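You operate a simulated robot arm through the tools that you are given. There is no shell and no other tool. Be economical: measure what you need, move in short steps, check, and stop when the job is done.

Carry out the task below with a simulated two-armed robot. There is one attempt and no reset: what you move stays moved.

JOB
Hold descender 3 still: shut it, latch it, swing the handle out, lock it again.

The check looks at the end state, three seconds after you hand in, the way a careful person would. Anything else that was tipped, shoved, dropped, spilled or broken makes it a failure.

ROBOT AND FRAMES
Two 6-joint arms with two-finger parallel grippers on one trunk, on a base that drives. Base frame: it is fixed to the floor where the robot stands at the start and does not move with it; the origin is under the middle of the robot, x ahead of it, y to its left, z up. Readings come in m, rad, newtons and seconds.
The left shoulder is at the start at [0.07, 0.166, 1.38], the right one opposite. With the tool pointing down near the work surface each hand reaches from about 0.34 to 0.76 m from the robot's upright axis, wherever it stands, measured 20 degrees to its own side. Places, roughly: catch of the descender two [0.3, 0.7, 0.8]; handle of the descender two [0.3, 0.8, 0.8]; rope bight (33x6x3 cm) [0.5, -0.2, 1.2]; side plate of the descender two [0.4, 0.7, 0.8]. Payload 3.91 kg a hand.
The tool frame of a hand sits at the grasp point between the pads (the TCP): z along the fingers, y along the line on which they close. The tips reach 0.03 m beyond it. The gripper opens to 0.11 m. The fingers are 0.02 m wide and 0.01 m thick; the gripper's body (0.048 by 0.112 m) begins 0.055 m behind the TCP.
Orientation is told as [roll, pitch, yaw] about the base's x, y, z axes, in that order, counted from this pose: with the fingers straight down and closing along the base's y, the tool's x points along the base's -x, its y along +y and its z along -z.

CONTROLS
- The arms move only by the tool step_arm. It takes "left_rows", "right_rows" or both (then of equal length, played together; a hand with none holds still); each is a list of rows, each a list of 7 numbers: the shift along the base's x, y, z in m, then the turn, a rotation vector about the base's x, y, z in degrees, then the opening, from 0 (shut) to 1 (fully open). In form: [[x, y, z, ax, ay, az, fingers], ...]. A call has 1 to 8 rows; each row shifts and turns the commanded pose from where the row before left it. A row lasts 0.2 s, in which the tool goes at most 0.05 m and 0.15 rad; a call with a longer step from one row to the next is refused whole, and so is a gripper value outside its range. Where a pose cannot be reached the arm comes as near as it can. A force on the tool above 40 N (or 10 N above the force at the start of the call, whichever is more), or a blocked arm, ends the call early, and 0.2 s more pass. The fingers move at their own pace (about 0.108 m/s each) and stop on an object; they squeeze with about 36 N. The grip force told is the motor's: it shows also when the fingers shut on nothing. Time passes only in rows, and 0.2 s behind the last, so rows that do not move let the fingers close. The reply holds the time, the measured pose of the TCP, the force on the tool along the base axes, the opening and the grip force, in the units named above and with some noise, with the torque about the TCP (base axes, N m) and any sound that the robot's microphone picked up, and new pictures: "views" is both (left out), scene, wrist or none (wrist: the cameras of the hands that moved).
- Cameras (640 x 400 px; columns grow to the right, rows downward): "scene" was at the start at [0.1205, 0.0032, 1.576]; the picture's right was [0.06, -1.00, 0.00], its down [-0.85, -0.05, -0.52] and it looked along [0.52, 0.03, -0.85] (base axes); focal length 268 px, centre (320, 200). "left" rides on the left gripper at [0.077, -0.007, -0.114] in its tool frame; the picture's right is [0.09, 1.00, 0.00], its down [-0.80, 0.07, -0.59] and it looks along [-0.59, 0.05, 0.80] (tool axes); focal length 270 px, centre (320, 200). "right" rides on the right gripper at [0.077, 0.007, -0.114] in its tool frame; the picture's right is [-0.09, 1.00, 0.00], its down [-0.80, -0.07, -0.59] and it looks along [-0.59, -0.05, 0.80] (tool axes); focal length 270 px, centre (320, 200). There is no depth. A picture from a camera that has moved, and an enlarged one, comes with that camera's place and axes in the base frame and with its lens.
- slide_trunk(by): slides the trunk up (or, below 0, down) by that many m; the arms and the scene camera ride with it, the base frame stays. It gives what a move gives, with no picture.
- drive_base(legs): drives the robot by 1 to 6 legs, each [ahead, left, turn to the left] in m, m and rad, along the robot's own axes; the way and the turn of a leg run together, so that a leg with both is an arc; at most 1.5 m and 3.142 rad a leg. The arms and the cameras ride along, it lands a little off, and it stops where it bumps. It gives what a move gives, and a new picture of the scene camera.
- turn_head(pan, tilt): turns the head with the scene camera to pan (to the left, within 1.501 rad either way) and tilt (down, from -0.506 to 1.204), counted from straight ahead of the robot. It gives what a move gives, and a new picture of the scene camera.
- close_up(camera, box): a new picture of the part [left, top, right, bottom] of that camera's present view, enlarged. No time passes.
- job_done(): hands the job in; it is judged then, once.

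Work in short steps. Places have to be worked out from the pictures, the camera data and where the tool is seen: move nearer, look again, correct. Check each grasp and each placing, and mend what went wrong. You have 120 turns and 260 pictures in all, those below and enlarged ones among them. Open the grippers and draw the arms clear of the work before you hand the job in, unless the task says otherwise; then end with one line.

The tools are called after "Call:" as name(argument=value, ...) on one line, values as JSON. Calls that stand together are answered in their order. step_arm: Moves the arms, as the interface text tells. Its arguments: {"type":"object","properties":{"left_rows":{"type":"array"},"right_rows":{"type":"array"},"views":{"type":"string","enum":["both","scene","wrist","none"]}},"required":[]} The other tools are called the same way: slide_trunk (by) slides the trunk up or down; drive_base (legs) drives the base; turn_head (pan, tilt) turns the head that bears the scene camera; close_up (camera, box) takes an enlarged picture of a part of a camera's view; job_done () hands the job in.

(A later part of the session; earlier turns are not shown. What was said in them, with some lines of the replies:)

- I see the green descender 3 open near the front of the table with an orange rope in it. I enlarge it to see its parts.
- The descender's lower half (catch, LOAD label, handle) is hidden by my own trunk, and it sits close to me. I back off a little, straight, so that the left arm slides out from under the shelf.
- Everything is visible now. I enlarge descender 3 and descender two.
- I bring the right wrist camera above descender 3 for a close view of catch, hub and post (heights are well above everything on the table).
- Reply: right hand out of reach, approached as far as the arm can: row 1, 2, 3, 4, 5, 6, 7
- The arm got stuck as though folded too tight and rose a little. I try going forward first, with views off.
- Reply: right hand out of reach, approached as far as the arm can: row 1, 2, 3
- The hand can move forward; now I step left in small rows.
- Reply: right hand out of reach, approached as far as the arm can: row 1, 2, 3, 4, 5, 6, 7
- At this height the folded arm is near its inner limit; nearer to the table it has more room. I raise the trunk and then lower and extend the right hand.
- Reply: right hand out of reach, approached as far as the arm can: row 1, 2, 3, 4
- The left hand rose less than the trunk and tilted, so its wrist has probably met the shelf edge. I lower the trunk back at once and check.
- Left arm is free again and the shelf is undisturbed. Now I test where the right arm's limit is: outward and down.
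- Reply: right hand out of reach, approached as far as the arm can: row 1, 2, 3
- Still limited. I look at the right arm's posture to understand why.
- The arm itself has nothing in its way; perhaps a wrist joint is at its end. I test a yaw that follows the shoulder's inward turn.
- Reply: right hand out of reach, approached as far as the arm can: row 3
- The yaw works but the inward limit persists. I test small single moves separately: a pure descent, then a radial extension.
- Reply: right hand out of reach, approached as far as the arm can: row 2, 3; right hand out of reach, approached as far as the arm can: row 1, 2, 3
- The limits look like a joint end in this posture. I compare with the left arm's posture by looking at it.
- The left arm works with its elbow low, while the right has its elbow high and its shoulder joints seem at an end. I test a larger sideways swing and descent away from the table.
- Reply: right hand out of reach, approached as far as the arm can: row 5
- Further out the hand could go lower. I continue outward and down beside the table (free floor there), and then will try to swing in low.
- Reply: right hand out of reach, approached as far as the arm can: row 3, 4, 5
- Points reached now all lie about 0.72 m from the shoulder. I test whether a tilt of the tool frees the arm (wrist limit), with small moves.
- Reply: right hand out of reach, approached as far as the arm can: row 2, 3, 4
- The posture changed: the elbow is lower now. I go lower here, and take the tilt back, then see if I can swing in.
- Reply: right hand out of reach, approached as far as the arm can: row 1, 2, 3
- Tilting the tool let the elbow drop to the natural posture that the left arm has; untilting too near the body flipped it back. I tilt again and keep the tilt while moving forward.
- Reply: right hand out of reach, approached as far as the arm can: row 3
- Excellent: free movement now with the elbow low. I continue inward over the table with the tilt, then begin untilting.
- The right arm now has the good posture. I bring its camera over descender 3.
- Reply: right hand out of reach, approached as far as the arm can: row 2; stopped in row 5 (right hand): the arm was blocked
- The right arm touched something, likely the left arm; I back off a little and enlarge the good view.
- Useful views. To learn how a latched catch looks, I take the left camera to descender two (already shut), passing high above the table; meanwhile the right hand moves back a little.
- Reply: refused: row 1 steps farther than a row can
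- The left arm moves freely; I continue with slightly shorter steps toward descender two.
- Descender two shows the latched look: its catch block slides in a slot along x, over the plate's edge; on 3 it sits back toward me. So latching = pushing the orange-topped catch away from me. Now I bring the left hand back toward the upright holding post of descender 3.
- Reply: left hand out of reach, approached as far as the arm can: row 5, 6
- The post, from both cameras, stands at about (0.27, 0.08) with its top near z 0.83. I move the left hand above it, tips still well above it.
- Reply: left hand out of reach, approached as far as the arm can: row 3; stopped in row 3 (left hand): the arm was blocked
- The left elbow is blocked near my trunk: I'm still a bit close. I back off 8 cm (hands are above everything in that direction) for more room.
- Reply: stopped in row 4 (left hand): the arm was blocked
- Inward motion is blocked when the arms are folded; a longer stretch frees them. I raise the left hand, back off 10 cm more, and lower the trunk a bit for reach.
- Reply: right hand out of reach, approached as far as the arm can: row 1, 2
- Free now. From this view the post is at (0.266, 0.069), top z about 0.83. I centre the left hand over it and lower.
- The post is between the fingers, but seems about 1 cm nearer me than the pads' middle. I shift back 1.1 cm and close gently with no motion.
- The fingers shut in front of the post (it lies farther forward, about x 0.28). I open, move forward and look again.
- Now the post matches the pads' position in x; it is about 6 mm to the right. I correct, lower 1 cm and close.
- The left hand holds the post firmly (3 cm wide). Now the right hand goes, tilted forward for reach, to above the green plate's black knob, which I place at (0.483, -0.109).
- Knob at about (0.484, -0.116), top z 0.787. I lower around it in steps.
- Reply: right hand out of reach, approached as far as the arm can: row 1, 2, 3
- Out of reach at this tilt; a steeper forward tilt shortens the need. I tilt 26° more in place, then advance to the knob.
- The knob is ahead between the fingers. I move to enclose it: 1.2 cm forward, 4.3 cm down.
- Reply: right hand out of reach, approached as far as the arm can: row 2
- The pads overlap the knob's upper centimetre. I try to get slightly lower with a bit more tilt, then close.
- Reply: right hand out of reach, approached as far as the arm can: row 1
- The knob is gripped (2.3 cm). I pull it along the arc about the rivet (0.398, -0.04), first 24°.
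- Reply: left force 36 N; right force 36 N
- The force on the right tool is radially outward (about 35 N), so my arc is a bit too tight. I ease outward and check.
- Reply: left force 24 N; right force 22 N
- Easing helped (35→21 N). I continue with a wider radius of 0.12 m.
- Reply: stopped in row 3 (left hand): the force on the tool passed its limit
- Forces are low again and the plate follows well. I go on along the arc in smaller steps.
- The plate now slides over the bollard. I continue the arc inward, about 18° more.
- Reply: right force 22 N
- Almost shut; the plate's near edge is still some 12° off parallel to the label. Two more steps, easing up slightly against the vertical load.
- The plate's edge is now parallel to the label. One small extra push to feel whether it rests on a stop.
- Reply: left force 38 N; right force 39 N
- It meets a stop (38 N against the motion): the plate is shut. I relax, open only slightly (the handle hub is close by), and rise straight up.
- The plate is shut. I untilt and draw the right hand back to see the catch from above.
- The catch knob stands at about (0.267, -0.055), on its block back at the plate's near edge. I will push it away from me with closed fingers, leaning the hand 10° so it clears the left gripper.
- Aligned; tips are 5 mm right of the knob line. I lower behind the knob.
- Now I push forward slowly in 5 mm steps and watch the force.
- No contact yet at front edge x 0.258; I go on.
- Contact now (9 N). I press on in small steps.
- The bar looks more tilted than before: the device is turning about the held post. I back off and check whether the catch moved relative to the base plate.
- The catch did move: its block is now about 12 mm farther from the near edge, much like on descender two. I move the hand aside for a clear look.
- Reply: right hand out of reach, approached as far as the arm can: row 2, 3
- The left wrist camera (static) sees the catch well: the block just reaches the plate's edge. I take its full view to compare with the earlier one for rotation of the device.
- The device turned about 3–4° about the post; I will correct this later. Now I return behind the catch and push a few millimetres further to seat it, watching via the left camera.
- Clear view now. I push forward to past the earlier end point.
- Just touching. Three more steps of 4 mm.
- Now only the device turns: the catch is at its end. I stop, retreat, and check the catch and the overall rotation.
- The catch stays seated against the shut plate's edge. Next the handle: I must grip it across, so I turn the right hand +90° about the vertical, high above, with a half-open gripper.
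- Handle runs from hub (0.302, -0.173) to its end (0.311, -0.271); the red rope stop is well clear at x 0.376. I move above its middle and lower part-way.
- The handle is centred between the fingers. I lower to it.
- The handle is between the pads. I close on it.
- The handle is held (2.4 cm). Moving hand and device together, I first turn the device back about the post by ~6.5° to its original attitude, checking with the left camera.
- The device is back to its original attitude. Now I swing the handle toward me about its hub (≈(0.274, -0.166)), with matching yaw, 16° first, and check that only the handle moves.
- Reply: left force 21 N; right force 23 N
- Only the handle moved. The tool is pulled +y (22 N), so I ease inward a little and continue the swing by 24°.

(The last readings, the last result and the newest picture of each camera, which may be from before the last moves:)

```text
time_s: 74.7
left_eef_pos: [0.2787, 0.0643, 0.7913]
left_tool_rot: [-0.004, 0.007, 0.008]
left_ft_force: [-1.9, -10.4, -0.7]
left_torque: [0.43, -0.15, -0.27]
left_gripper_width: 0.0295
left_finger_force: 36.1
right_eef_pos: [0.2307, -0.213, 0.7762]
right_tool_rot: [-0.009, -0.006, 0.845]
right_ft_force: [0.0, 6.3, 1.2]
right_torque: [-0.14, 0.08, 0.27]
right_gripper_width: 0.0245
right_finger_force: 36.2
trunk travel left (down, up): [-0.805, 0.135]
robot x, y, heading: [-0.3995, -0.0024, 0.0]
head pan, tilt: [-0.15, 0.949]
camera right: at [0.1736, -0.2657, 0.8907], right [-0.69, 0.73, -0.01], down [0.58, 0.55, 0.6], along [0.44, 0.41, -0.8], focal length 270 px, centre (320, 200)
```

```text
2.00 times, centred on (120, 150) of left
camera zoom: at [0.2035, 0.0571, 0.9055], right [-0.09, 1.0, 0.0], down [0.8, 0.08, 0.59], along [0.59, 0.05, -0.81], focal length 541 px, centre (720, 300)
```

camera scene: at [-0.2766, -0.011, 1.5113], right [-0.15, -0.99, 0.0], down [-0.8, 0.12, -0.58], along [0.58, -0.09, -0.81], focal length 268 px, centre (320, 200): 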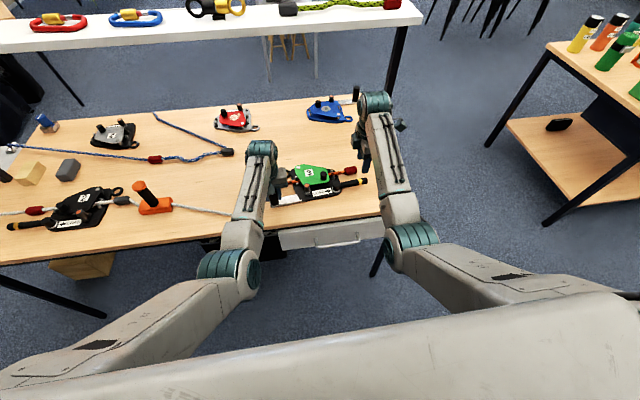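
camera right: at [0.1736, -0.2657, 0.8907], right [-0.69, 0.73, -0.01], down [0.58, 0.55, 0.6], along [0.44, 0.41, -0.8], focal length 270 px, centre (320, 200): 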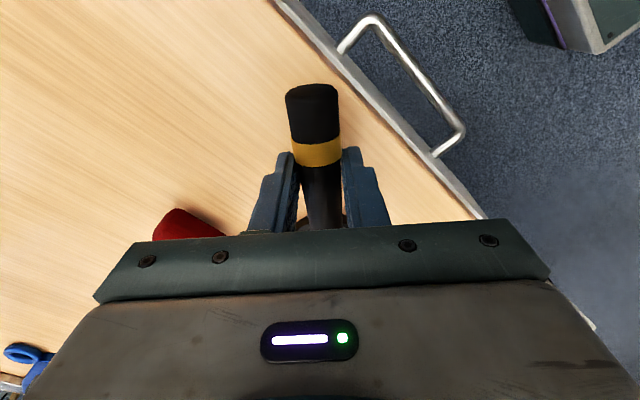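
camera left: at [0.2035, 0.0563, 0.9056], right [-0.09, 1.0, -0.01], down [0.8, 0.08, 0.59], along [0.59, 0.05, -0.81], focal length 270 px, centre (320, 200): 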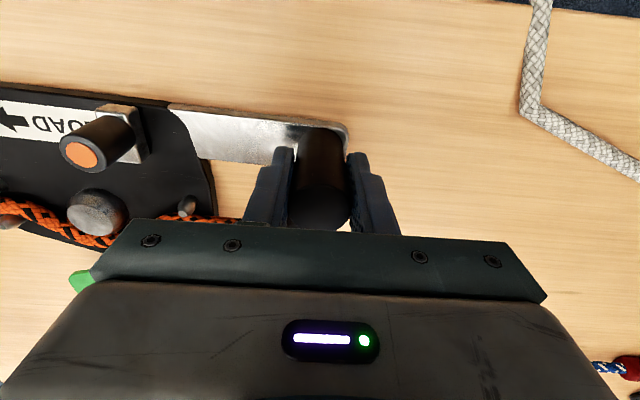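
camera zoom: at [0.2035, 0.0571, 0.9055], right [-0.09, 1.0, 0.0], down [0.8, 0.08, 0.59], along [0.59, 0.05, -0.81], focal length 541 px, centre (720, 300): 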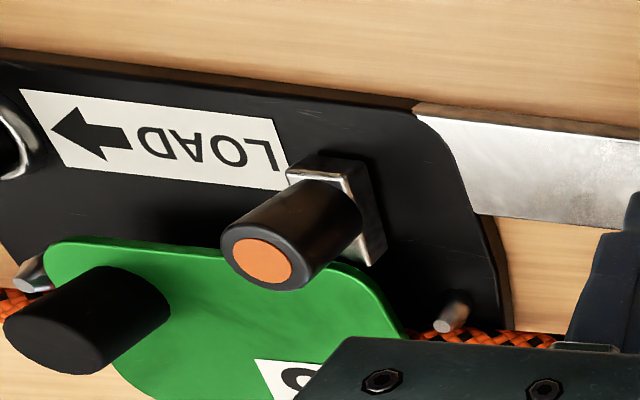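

Swung 40°, still free, device steady. I continue 24° more, watching for a stop.

Call:
step_arm(right_rows=[[-0.0065, 0.0067, 0, 0, 0, -8, 0], [-0.0056, 0.0075, 0, 0, 0, -8, 0], [-0.0045, 0.0078, 0, 0, 0, -8, 0], [0, 0, 0, 0, 0, 0, 0]], views="wrist")

Call:
close_up(camera="left", box=[0, 50, 240, 250])

```text
time_s: 75.7
left_eef_pos: [0.2778, 0.0652, 0.7911]
left_tool_rot: [-0.005, 0.007, 0.006]
left_ft_force: [1.8, -9.0, -0.6]
left_torque: [0.9, 0.13, 0.3]
left_gripper_width: 0.0297
left_finger_force: 35.9
right_eef_pos: [0.2168, -0.1895, 0.7768]
right_tool_rot: [-0.01, -0.006, 0.428]
right_ft_force: [-1.1, 13.2, 2.2]
right_torque: [0.19, 0.18, 0.83]
right_gripper_width: 0.0242
right_finger_force: 35.9
trunk travel left (down, up): [-0.805, 0.135]
robot x, y, heading: [-0.4006, -0.0002, 0.002]
head pan, tilt: [-0.15, 0.949]
camera right: at [0.141, -0.215, 0.8905], right [-0.33, 0.94, -0.01], down [0.75, 0.27, 0.6], along [0.57, 0.19, -0.8], focal length 270 px, centre (320, 200)
```

right: 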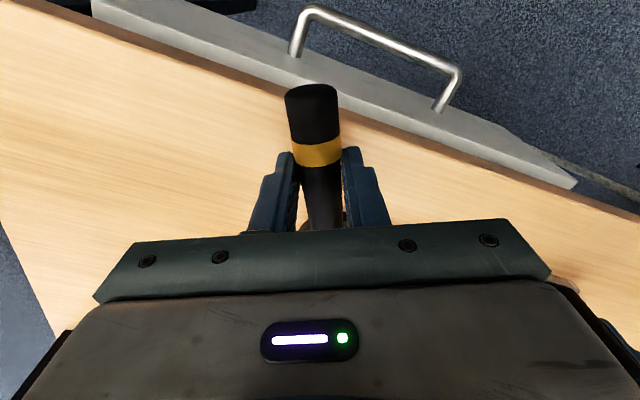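

```text
2.00 times, centred on (120, 150) of left
camera zoom: at [0.2032, 0.0578, 0.9056], right [-0.09, 1.0, 0.0], down [0.8, 0.08, 0.59], along [0.59, 0.05, -0.81], focal length 541 px, centre (720, 300)
```

zoom: 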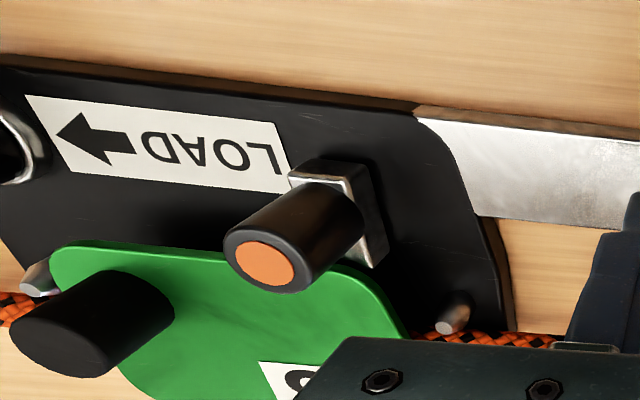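

64° now; torque starts to rise a little. I continue in smaller steps to find the end of travel.

Call:
step_arm(right_rows=[[-0.0025, 0.0065, 0, 0, 0, -6, 0], [-0.002, 0.0066, 0, 0, 0, -6, 0], [0, 0, 0, 0, 0, 0, 0]], views="wrist")

Call:
close_up(camera="left", box=[0, 50, 240, 250])

```text
time_s: 76.5
left_eef_pos: [0.278, 0.0637, 0.791]
left_tool_rot: [-0.006, 0.007, 0.005]
left_ft_force: [-0.4, -7.5, 0.4]
left_torque: [0.57, 0.32, 0.03]
left_gripper_width: 0.0295
left_finger_force: 35.7
right_eef_pos: [0.2112, -0.1773, 0.7762]
right_tool_rot: [-0.009, -0.006, 0.217]
right_ft_force: [-0.4, 12.6, 1.5]
right_torque: [0.13, 0.12, 0.77]
right_gripper_width: 0.0245
right_finger_force: 35.9
trunk travel left (down, up): [-0.805, 0.135]
robot x, y, heading: [-0.3996, -0.0029, -0.003]
head pan, tilt: [-0.15, 0.949]
camera right: at [0.1332, -0.186, 0.8906], right [-0.13, 0.99, -0.01], down [0.79, 0.11, 0.6], along [0.6, 0.07, -0.8], focal length 270 px, centre (320, 200)
```

right: 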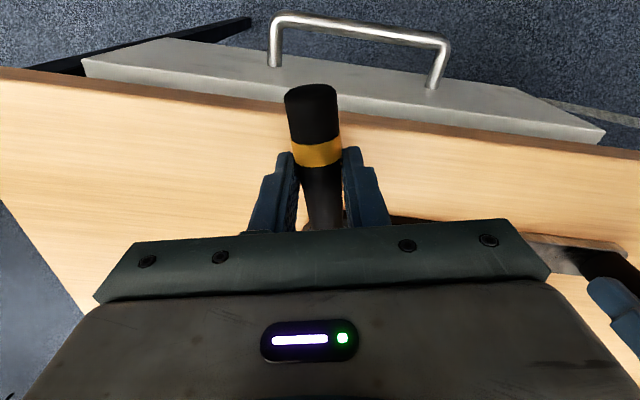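

```text
2.00 times, centred on (120, 150) of left
camera zoom: at [0.2031, 0.0574, 0.9055], right [-0.09, 1.0, 0.0], down [0.8, 0.08, 0.59], along [0.59, 0.05, -0.81], focal length 541 px, centre (720, 300)
```

zoom: 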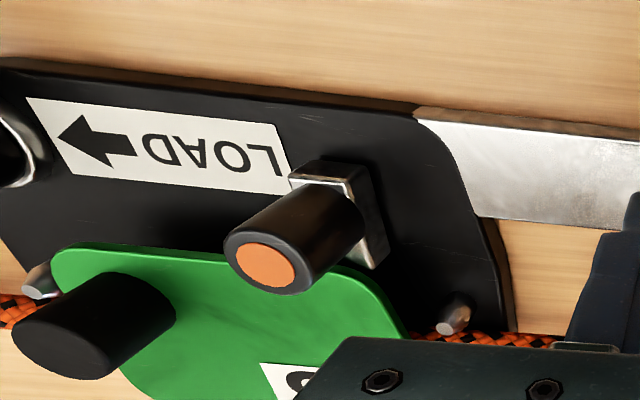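

76°, no stop yet. On to about 90° (pointing at me).

Call:
step_arm(right_rows=[[-0.001, 0.0075, 0, 0, 0, -7, 0], [0.0, 0.0078, 0, 0, 0, -7, 0], [0, 0, 0, 0, 0, 0, 0]], views="both")

Call:
close_up(camera="left", box=[0, 50, 240, 250])

```text
time_s: 77.3
left_eef_pos: [0.2776, 0.0633, 0.7907]
left_tool_rot: [-0.004, 0.007, 0.005]
left_ft_force: [-0.2, -12.7, -1.7]
left_torque: [1.08, 0.14, 0.14]
left_gripper_width: 0.0299
left_finger_force: 35.9
right_eef_pos: [0.211, -0.1607, 0.7762]
right_tool_rot: [-0.008, -0.007, -0.025]
right_ft_force: [-1.0, 14.8, 4.9]
right_torque: [0.27, 0.04, 1.04]
right_gripper_width: 0.0246
right_finger_force: 35.5
trunk travel left (down, up): [-0.805, 0.135]
robot x, y, heading: [-0.3999, -0.002, -0.004]
head pan, tilt: [-0.15, 0.949]
camera scene: at [-0.2773, -0.0107, 1.5114], right [-0.15, -0.99, 0.0], down [-0.8, 0.12, -0.58], along [0.58, -0.09, -0.81], focal length 268 px, centre (320, 200)
camera right: at [0.1319, -0.1511, 0.8904], right [0.11, 0.99, -0.01], down [0.8, -0.09, 0.6], along [0.6, -0.07, -0.8], focal length 270 px, centre (320, 200)
```

scene: 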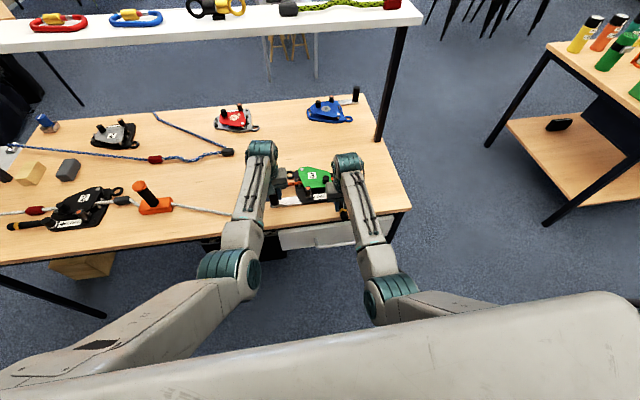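
right: 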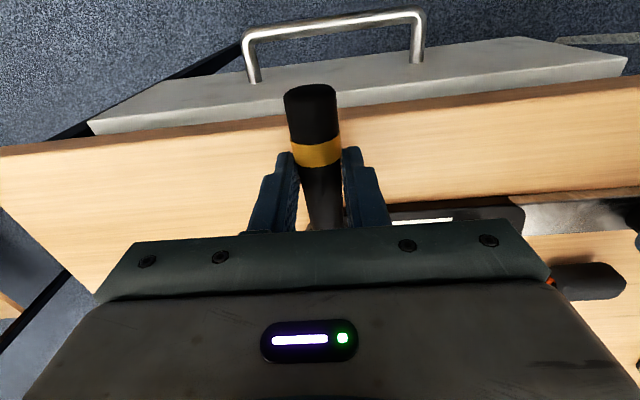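

```text
2.00 times, centred on (120, 150) of left
camera zoom: at [0.2028, 0.0571, 0.9056], right [-0.09, 1.0, -0.01], down [0.8, 0.08, 0.59], along [0.59, 0.05, -0.81], focal length 541 px, centre (720, 300)
```

zoom: 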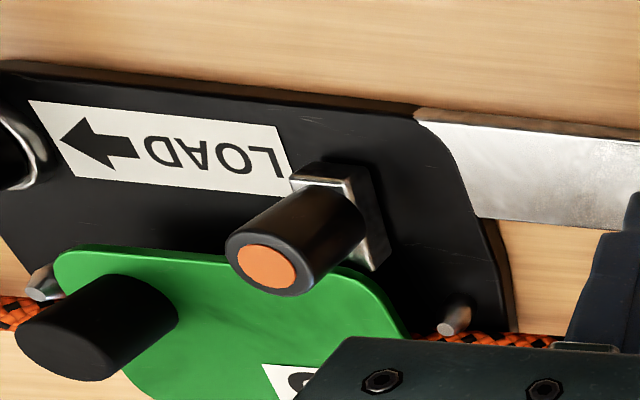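

The handle stands fully out (90°), the device unmoved, catch in place. Now I swing it back along the same arc to its locked place along the LOAD line.

Call:
step_arm(right_rows=[[0, -0.008, 0, 0, 0, 7, 0], [0, -0.008, 0, 0, 0, 7, 0], [0.0025, -0.006, 0, 0, 0, 6, 0], [0.003, -0.0062, 0, 0, 0, 6, 0], [0.0043, -0.0085, 0, 0, 0, 8, 0], [0.0048, -0.0078, 0, 0, 0, 8, 0], [0.0048, -0.0072, 0, 0, 0, 8, 0]], views="none")

Call:
close_up(camera="left", box=[0, 50, 240, 250])

```text
time_s: 78.9
left_eef_pos: [0.2785, 0.0644, 0.7898]
left_tool_rot: [-0.005, 0.005, 0.008]
left_ft_force: [-0.2, -5.9, 1.5]
left_torque: [1.05, -0.32, -0.43]
left_gripper_width: 0.0297
left_finger_force: 35.9
right_eef_pos: [0.2293, -0.2131, 0.7767]
right_tool_rot: [-0.011, -0.006, 0.849]
right_ft_force: [6.8, 5.5, 7.3]
right_torque: [0.1, -0.22, -0.12]
right_gripper_width: 0.024
right_finger_force: 36.1
trunk travel left (down, up): [-0.805, 0.135]
robot x, y, heading: [-0.402, -0.0025, 0.003]
head pan, tilt: [-0.15, 0.949]
```

```text
2.00 times, centred on (120, 150) of left
camera zoom: at [0.2033, 0.0575, 0.9056], right [-0.09, 1.0, 0.0], down [0.8, 0.08, 0.59], along [0.59, 0.05, -0.81], focal length 541 px, centre (720, 300)
```

zoom: 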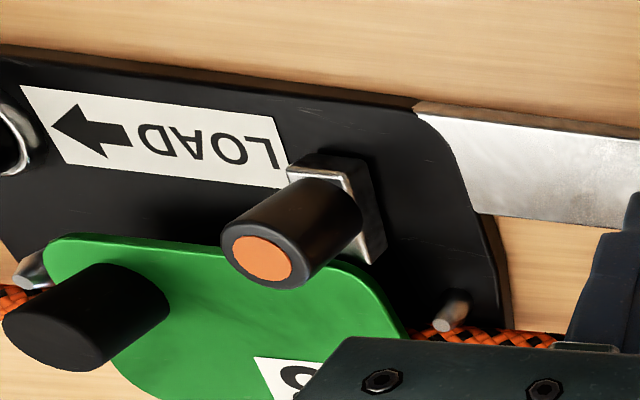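

Call:
step_arm(right_rows=[[0.0078, -0.0064, 0, 0, 0, 8, 0], [0.0085, -0.0055, 0, 0, 0, 8, 0], [0.009, -0.0042, 0, 0, 0, 8, 0], [0.009, -0.0015, 0, 0, 0, 8, 0], [0.009, -0.0005, 0, 0, 0, 8, 0], [0, 0, 0, 0, 0, 0, 0]], views="wrist")

Call:
close_up(camera="left", box=[0, 50, 240, 250])

```text
time_s: 80.3
left_eef_pos: [0.278, 0.0646, 0.7916]
left_tool_rot: [-0.003, 0.008, 0.005]
left_ft_force: [-1.0, -11.0, 2.2]
left_torque: [0.86, 0.5, 0.47]
left_gripper_width: 0.0298
left_finger_force: 36.2
right_eef_pos: [0.2723, -0.2316, 0.7767]
right_tool_rot: [-0.01, -0.004, 1.547]
right_ft_force: [-1.2, 14.9, 3.4]
right_torque: [0.19, 0.06, -0.41]
right_gripper_width: 0.0243
right_finger_force: 35.7
trunk travel left (down, up): [-0.805, 0.135]
robot x, y, heading: [-0.3997, 0.0048, -0.001]
head pan, tilt: [-0.15, 0.949]
camera right: at [0.2628, -0.3083, 0.8903], right [-0.99, 0.11, -0.01], down [0.09, 0.8, 0.6], along [0.07, 0.59, -0.8], focal length 270 px, centre (320, 200)
```

right: 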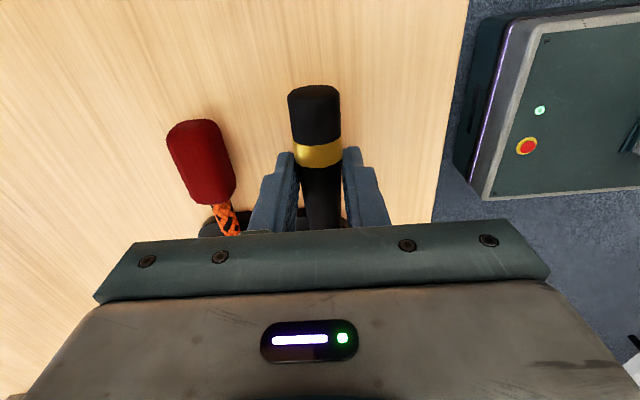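

```text
2.00 times, centred on (120, 150) of left
camera zoom: at [0.2027, 0.0571, 0.9057], right [-0.09, 1.0, -0.01], down [0.8, 0.08, 0.59], along [0.59, 0.05, -0.81], focal length 541 px, centre (720, 300)
```

zoom: 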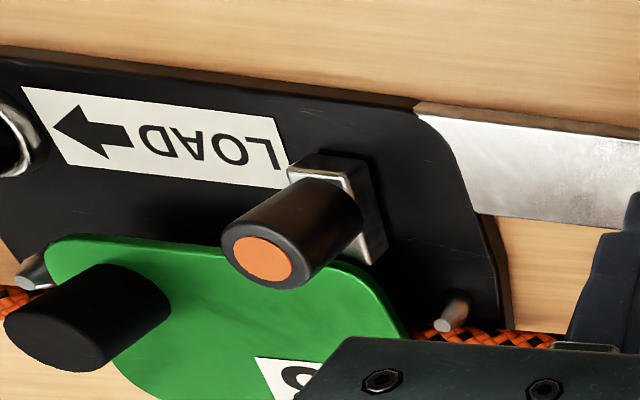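

The handle is back in its original place relative to the device. I press 3° further to see whether it rests against its lock stop.

Call:
step_arm(right_rows=[[0.0034, 0.002, 0, 0, 0, 3, 0], [0, 0, 0, 0, 0, 0, 0]], views="none")

Call:
close_up(camera="left", box=[0, 50, 240, 250])

```text
time_s: 80.9
left_eef_pos: [0.2777, 0.0635, 0.7903]
left_tool_rot: [-0.005, 0.007, 0.005]
left_ft_force: [-6.4, -8.0, 2.5]
left_torque: [0.63, 0.52, 0.1]
left_gripper_width: 0.0298
left_finger_force: 36.2
right_eef_pos: [0.2768, -0.2317, 0.7755]
right_tool_rot: [-0.01, -0.004, 1.597]
right_ft_force: [1.4, 5.6, 1.8]
right_torque: [0.01, 0.0, -0.93]
right_gripper_width: 0.0249
right_finger_force: 35.9
trunk travel left (down, up): [-0.805, 0.135]
robot x, y, heading: [-0.3994, 0.0009, -0.001]
head pan, tilt: [-0.15, 0.949]
```

```text
2.00 times, centred on (120, 150) of left
camera zoom: at [0.2023, 0.0567, 0.9056], right [-0.09, 1.0, 0.0], down [0.81, 0.08, 0.59], along [0.59, 0.05, -0.81], focal length 541 px, centre (720, 300)
```

zoom: 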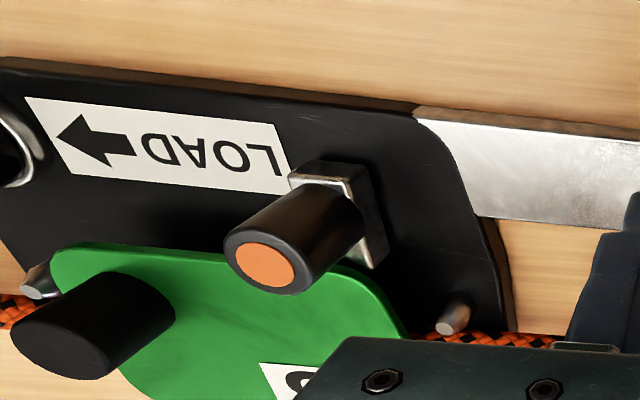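

Torque rises and the device starts to follow: the handle is at its locked stop, and the attitude is close to the original. I release the handle and rise.

Call:
step_arm(right_rows=[[0, 0, 0, 0, 0, 0, 0.4], [0, 0, 0, 0, 0, 0, 0.45], [0, 0, 0, 0, 0, 0, 0.45], [0, 0, 0.04, 0, 0, 0, 0.45], [0, 0, 0.04, 0, 0, 0, 0.45], [0, -0.02, 0.04, 0, 0, -8, 0.45], [0, -0.02, 0, 0, 0, -8, 0.45], [0, -0.03, 0, 0, 0, -8, 0.45]], views="both")

Call:
close_up(camera="left", box=[0, 50, 240, 250])

```text
time_s: 82.7
left_eef_pos: [0.2785, 0.0641, 0.7898]
left_tool_rot: [-0.003, 0.008, 0.007]
left_ft_force: [-0.6, 3.3, -0.2]
left_torque: [0.84, -0.03, 0.16]
left_gripper_width: 0.0296
left_finger_force: 36.1
right_eef_pos: [0.2769, -0.3009, 0.8971]
right_tool_rot: [-0.008, -0.009, 1.177]
right_ft_force: [-0.4, 0.7, 0.6]
right_torque: [-0.01, -0.02, 0.03]
right_gripper_width: 0.0493
right_finger_force: 0.0
trunk travel left (down, up): [-0.805, 0.135]
robot x, y, heading: [-0.4006, 0.0023, -0.0]
head pan, tilt: [-0.15, 0.949]
camera scene: at [-0.2769, -0.0125, 1.5113], right [-0.15, -0.99, 0.0], down [-0.8, 0.12, -0.58], along [0.58, -0.09, -0.81], focal length 268 px, centre (320, 200)
camera right: at [0.2396, -0.3689, 1.0112], right [-0.89, 0.46, -0.01], down [0.37, 0.71, 0.6], along [0.28, 0.53, -0.8], focal length 270 px, centre (320, 200)
```

scene: 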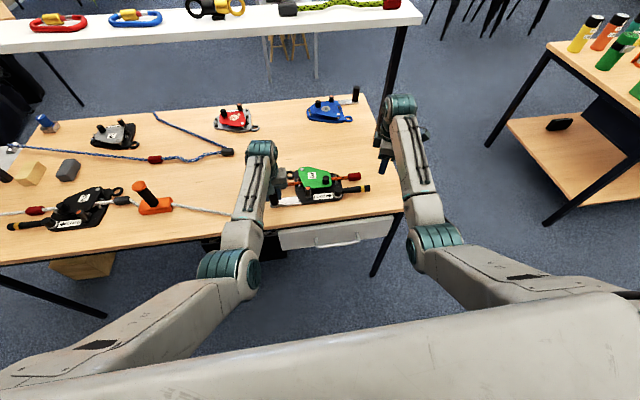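
right: 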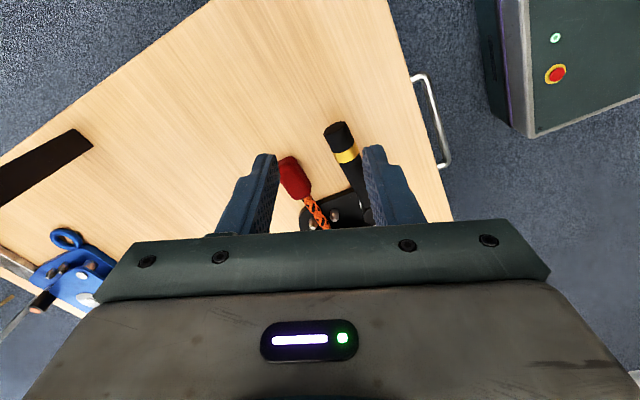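

```text
2.00 times, centred on (120, 150) of left
camera zoom: at [0.2032, 0.0568, 0.9055], right [-0.09, 1.0, 0.0], down [0.8, 0.08, 0.59], along [0.59, 0.05, -0.81], focal length 541 px, centre (720, 300)
```

zoom: 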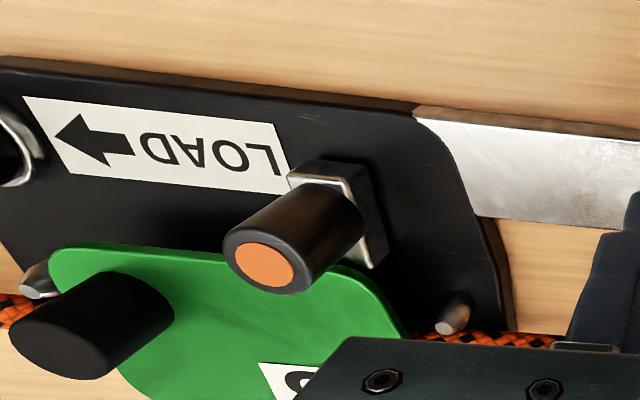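

Handle along the LOAD line, device steady. I check the catch closely for overlap with the plate edge.

Call:
close_up(camera="left", box=[70, 95, 190, 195])

Call:
close_up(camera="scene", box=[270, 150, 390, 225])

Call:
close_up(camera="scene", box=[40, 175, 140, 240])

```text
4.00 times, centred on (130, 145) of left
camera zoom: at [0.2032, 0.0568, 0.9055], right [-0.09, 1.0, 0.0], down [0.8, 0.08, 0.59], along [0.59, 0.05, -0.81], focal length 1081 px, centre (1080, 420)
```

zoom: 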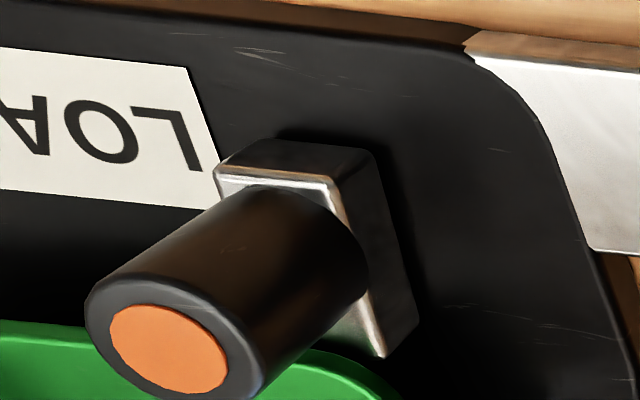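

```text
5.33 times, centred on (330, 188) of scene
camera zoom: at [-0.2769, -0.0125, 1.5113], right [-0.15, -0.99, 0.0], down [-0.8, 0.12, -0.58], along [0.58, -0.09, -0.81], focal length 1430 px, centre (267, 267)
```

zoom: 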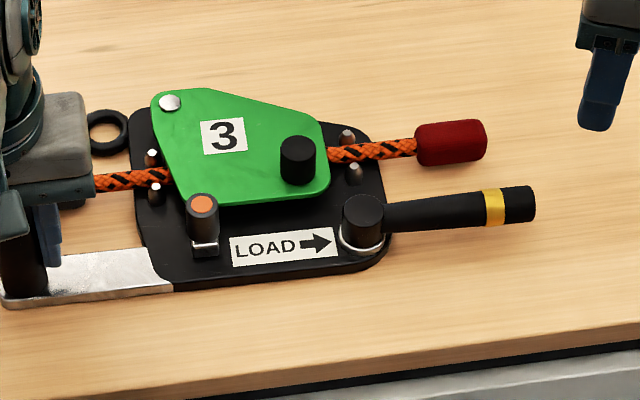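

```text
6.15 times, centred on (90, 208) of scene
camera zoom: at [-0.2769, -0.0125, 1.5113], right [-0.15, -0.99, 0.0], down [-0.8, 0.12, -0.58], along [0.58, -0.09, -0.81], focal length 1650 px, centre (1735, 154)
```

zoom: 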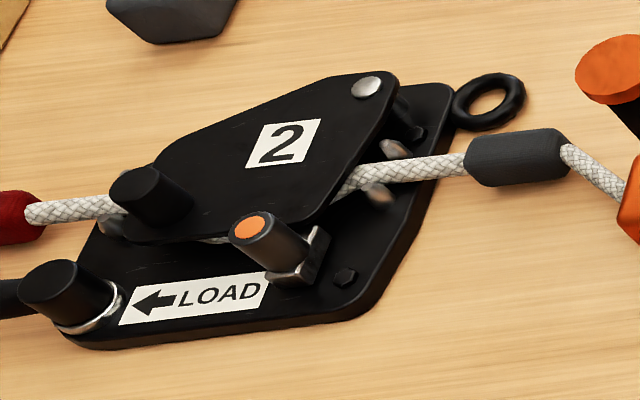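

Descender 3 now matches descender two: plate shut, catch up against the plate, handle on the LOAD line. I open the left gripper and rise straight off the post.

Call:
step_arm(left_rows=[[0, 0, 0, 0, 0, 0, 0.5], [0, 0, 0, 0, 0, 0, 1], [0, 0, 0, 0, 0, 0, 1], [0, 0, 0, 0, 0, 0, 1], [0, 0, 0.04, 0, 0, 0, 1], [0, 0, 0.04, 0, 0, 0, 1], [0, 0.02, 0.03, 0, 0, 0, 1], [-0.01, 0.04, 0, 0, 0, 0, 1]], views="both")

Call:
close_up(camera="scene", box=[260, 150, 400, 230])

```text
time_s: 84.5
left_eef_pos: [0.2681, 0.1264, 0.8958]
left_tool_rot: [-0.007, 0.008, 0.004]
left_ft_force: [0.7, 0.6, -0.4]
left_torque: [0.01, -0.04, 0.0]
left_gripper_width: 0.11
left_finger_force: 0.0
right_eef_pos: [0.278, -0.2984, 0.8963]
right_tool_rot: [-0.01, -0.004, 1.178]
right_ft_force: [0.5, -0.3, 0.1]
right_torque: [0.0, -0.01, 0.0]
right_gripper_width: 0.0496
right_finger_force: 0.0
trunk travel left (down, up): [-0.805, 0.135]
robot x, y, heading: [-0.4018, -0.0003, -0.004]
head pan, tilt: [-0.15, 0.949]
camera scene: at [-0.2771, -0.0085, 1.5113], right [-0.15, -0.99, 0.0], down [-0.8, 0.12, -0.58], along [0.58, -0.09, -0.81], focal length 268 px, centre (320, 200)
camera left: at [0.1925, 0.1194, 1.0111], right [-0.09, 1.0, -0.01], down [0.8, 0.08, 0.59], along [0.59, 0.05, -0.81], focal length 270 px, centre (320, 200)
```

scene: 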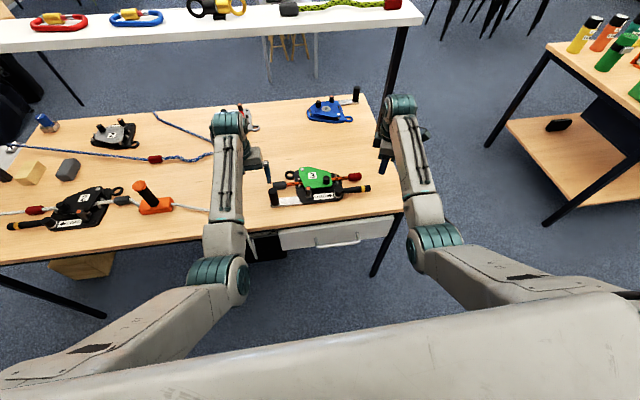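
left: 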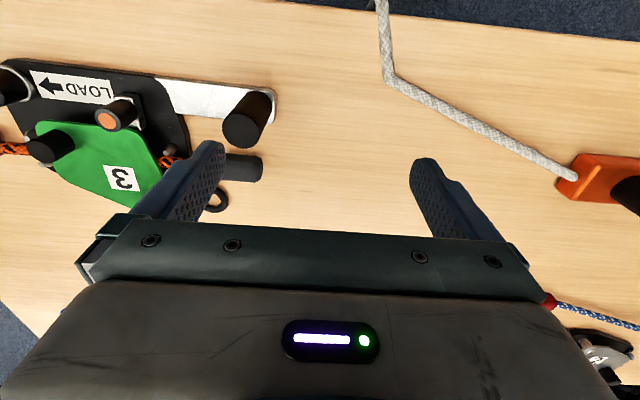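

```text
4.57 times, centred on (330, 190) of scene
camera zoom: at [-0.2771, -0.0085, 1.5113], right [-0.15, -0.99, 0.0], down [-0.8, 0.12, -0.58], along [0.58, -0.09, -0.81], focal length 1226 px, centre (274, 246)
```

zoom: 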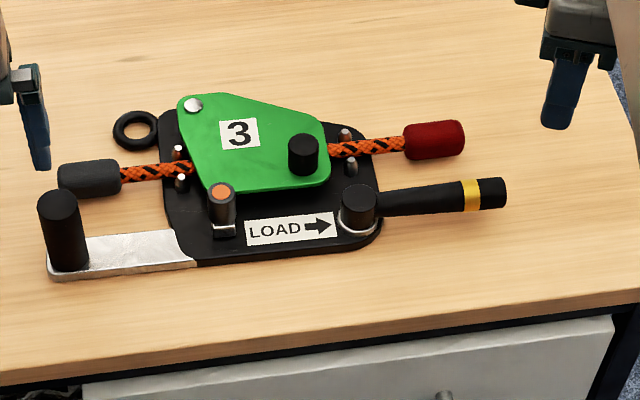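

All as wanted, and everything else is in place. I open the right gripper and draw both arms back clear of the work.

Call:
step_arm(left_rows=[[-0.02, 0.03, 0.02, 0, 0, 0, 1], [-0.03, 0.02, 0.01, 0, 0, 0, 1], [0, 0, 0, 0, 0, 0, 1]], right_rows=[[-0.02, -0.03, 0.02, 0, 0, 0, 1], [-0.03, -0.02, 0.01, 0, 0, 0, 1], [0, 0, 0, 0, 0, 0, 1]], views="scene")

```text
time_s: 85.3
left_eef_pos: [0.2291, 0.1755, 0.9126]
left_tool_rot: [-0.006, 0.006, 0.006]
left_ft_force: [0.0, -0.1, -1.0]
left_torque: [0.01, -0.01, 0.0]
left_gripper_width: 0.1099
left_finger_force: 0.0
left hand out of reach, approached as far as the arm can: row 2
right_eef_pos: [0.2314, -0.3496, 0.9225]
right_tool_rot: [-0.006, -0.005, 1.179]
right_ft_force: [1.0, 0.3, -0.9]
right_torque: [-0.01, 0.03, 0.0]
right_gripper_width: 0.11
right_finger_force: 0.1
trunk travel left (down, up): [-0.805, 0.135]
robot x, y, heading: [-0.4024, -0.0009, -0.003]
head pan, tilt: [-0.15, 0.949]
camera scene: at [-0.2744, -0.0114, 1.511], right [-0.15, -0.99, 0.0], down [-0.8, 0.12, -0.58], along [0.57, -0.09, -0.81], focal length 268 px, centre (320, 200)
```

scene: 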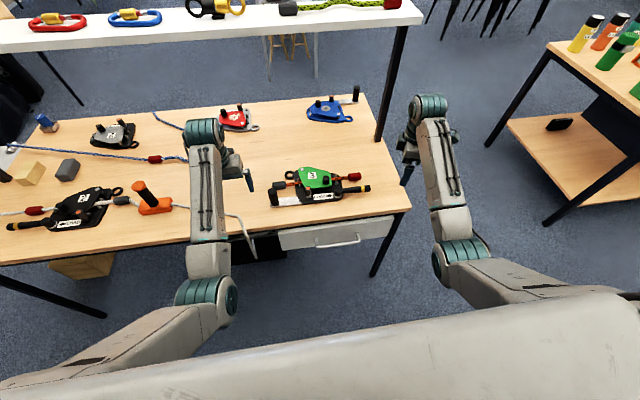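

Arms are clear and grippers open; the work matches the goal, so I hand in.

Call:
job_done()

```text
The job is handed in.
```

I handed in descender 3 with its plate shut, its catch pushed home and its handle swung out 90° and returned to the locked position. It turned about 7° around the held post while I pushed the catch, and I turned it back to close to its original position. I took "lock it again" to mean putting the handle back where it started.
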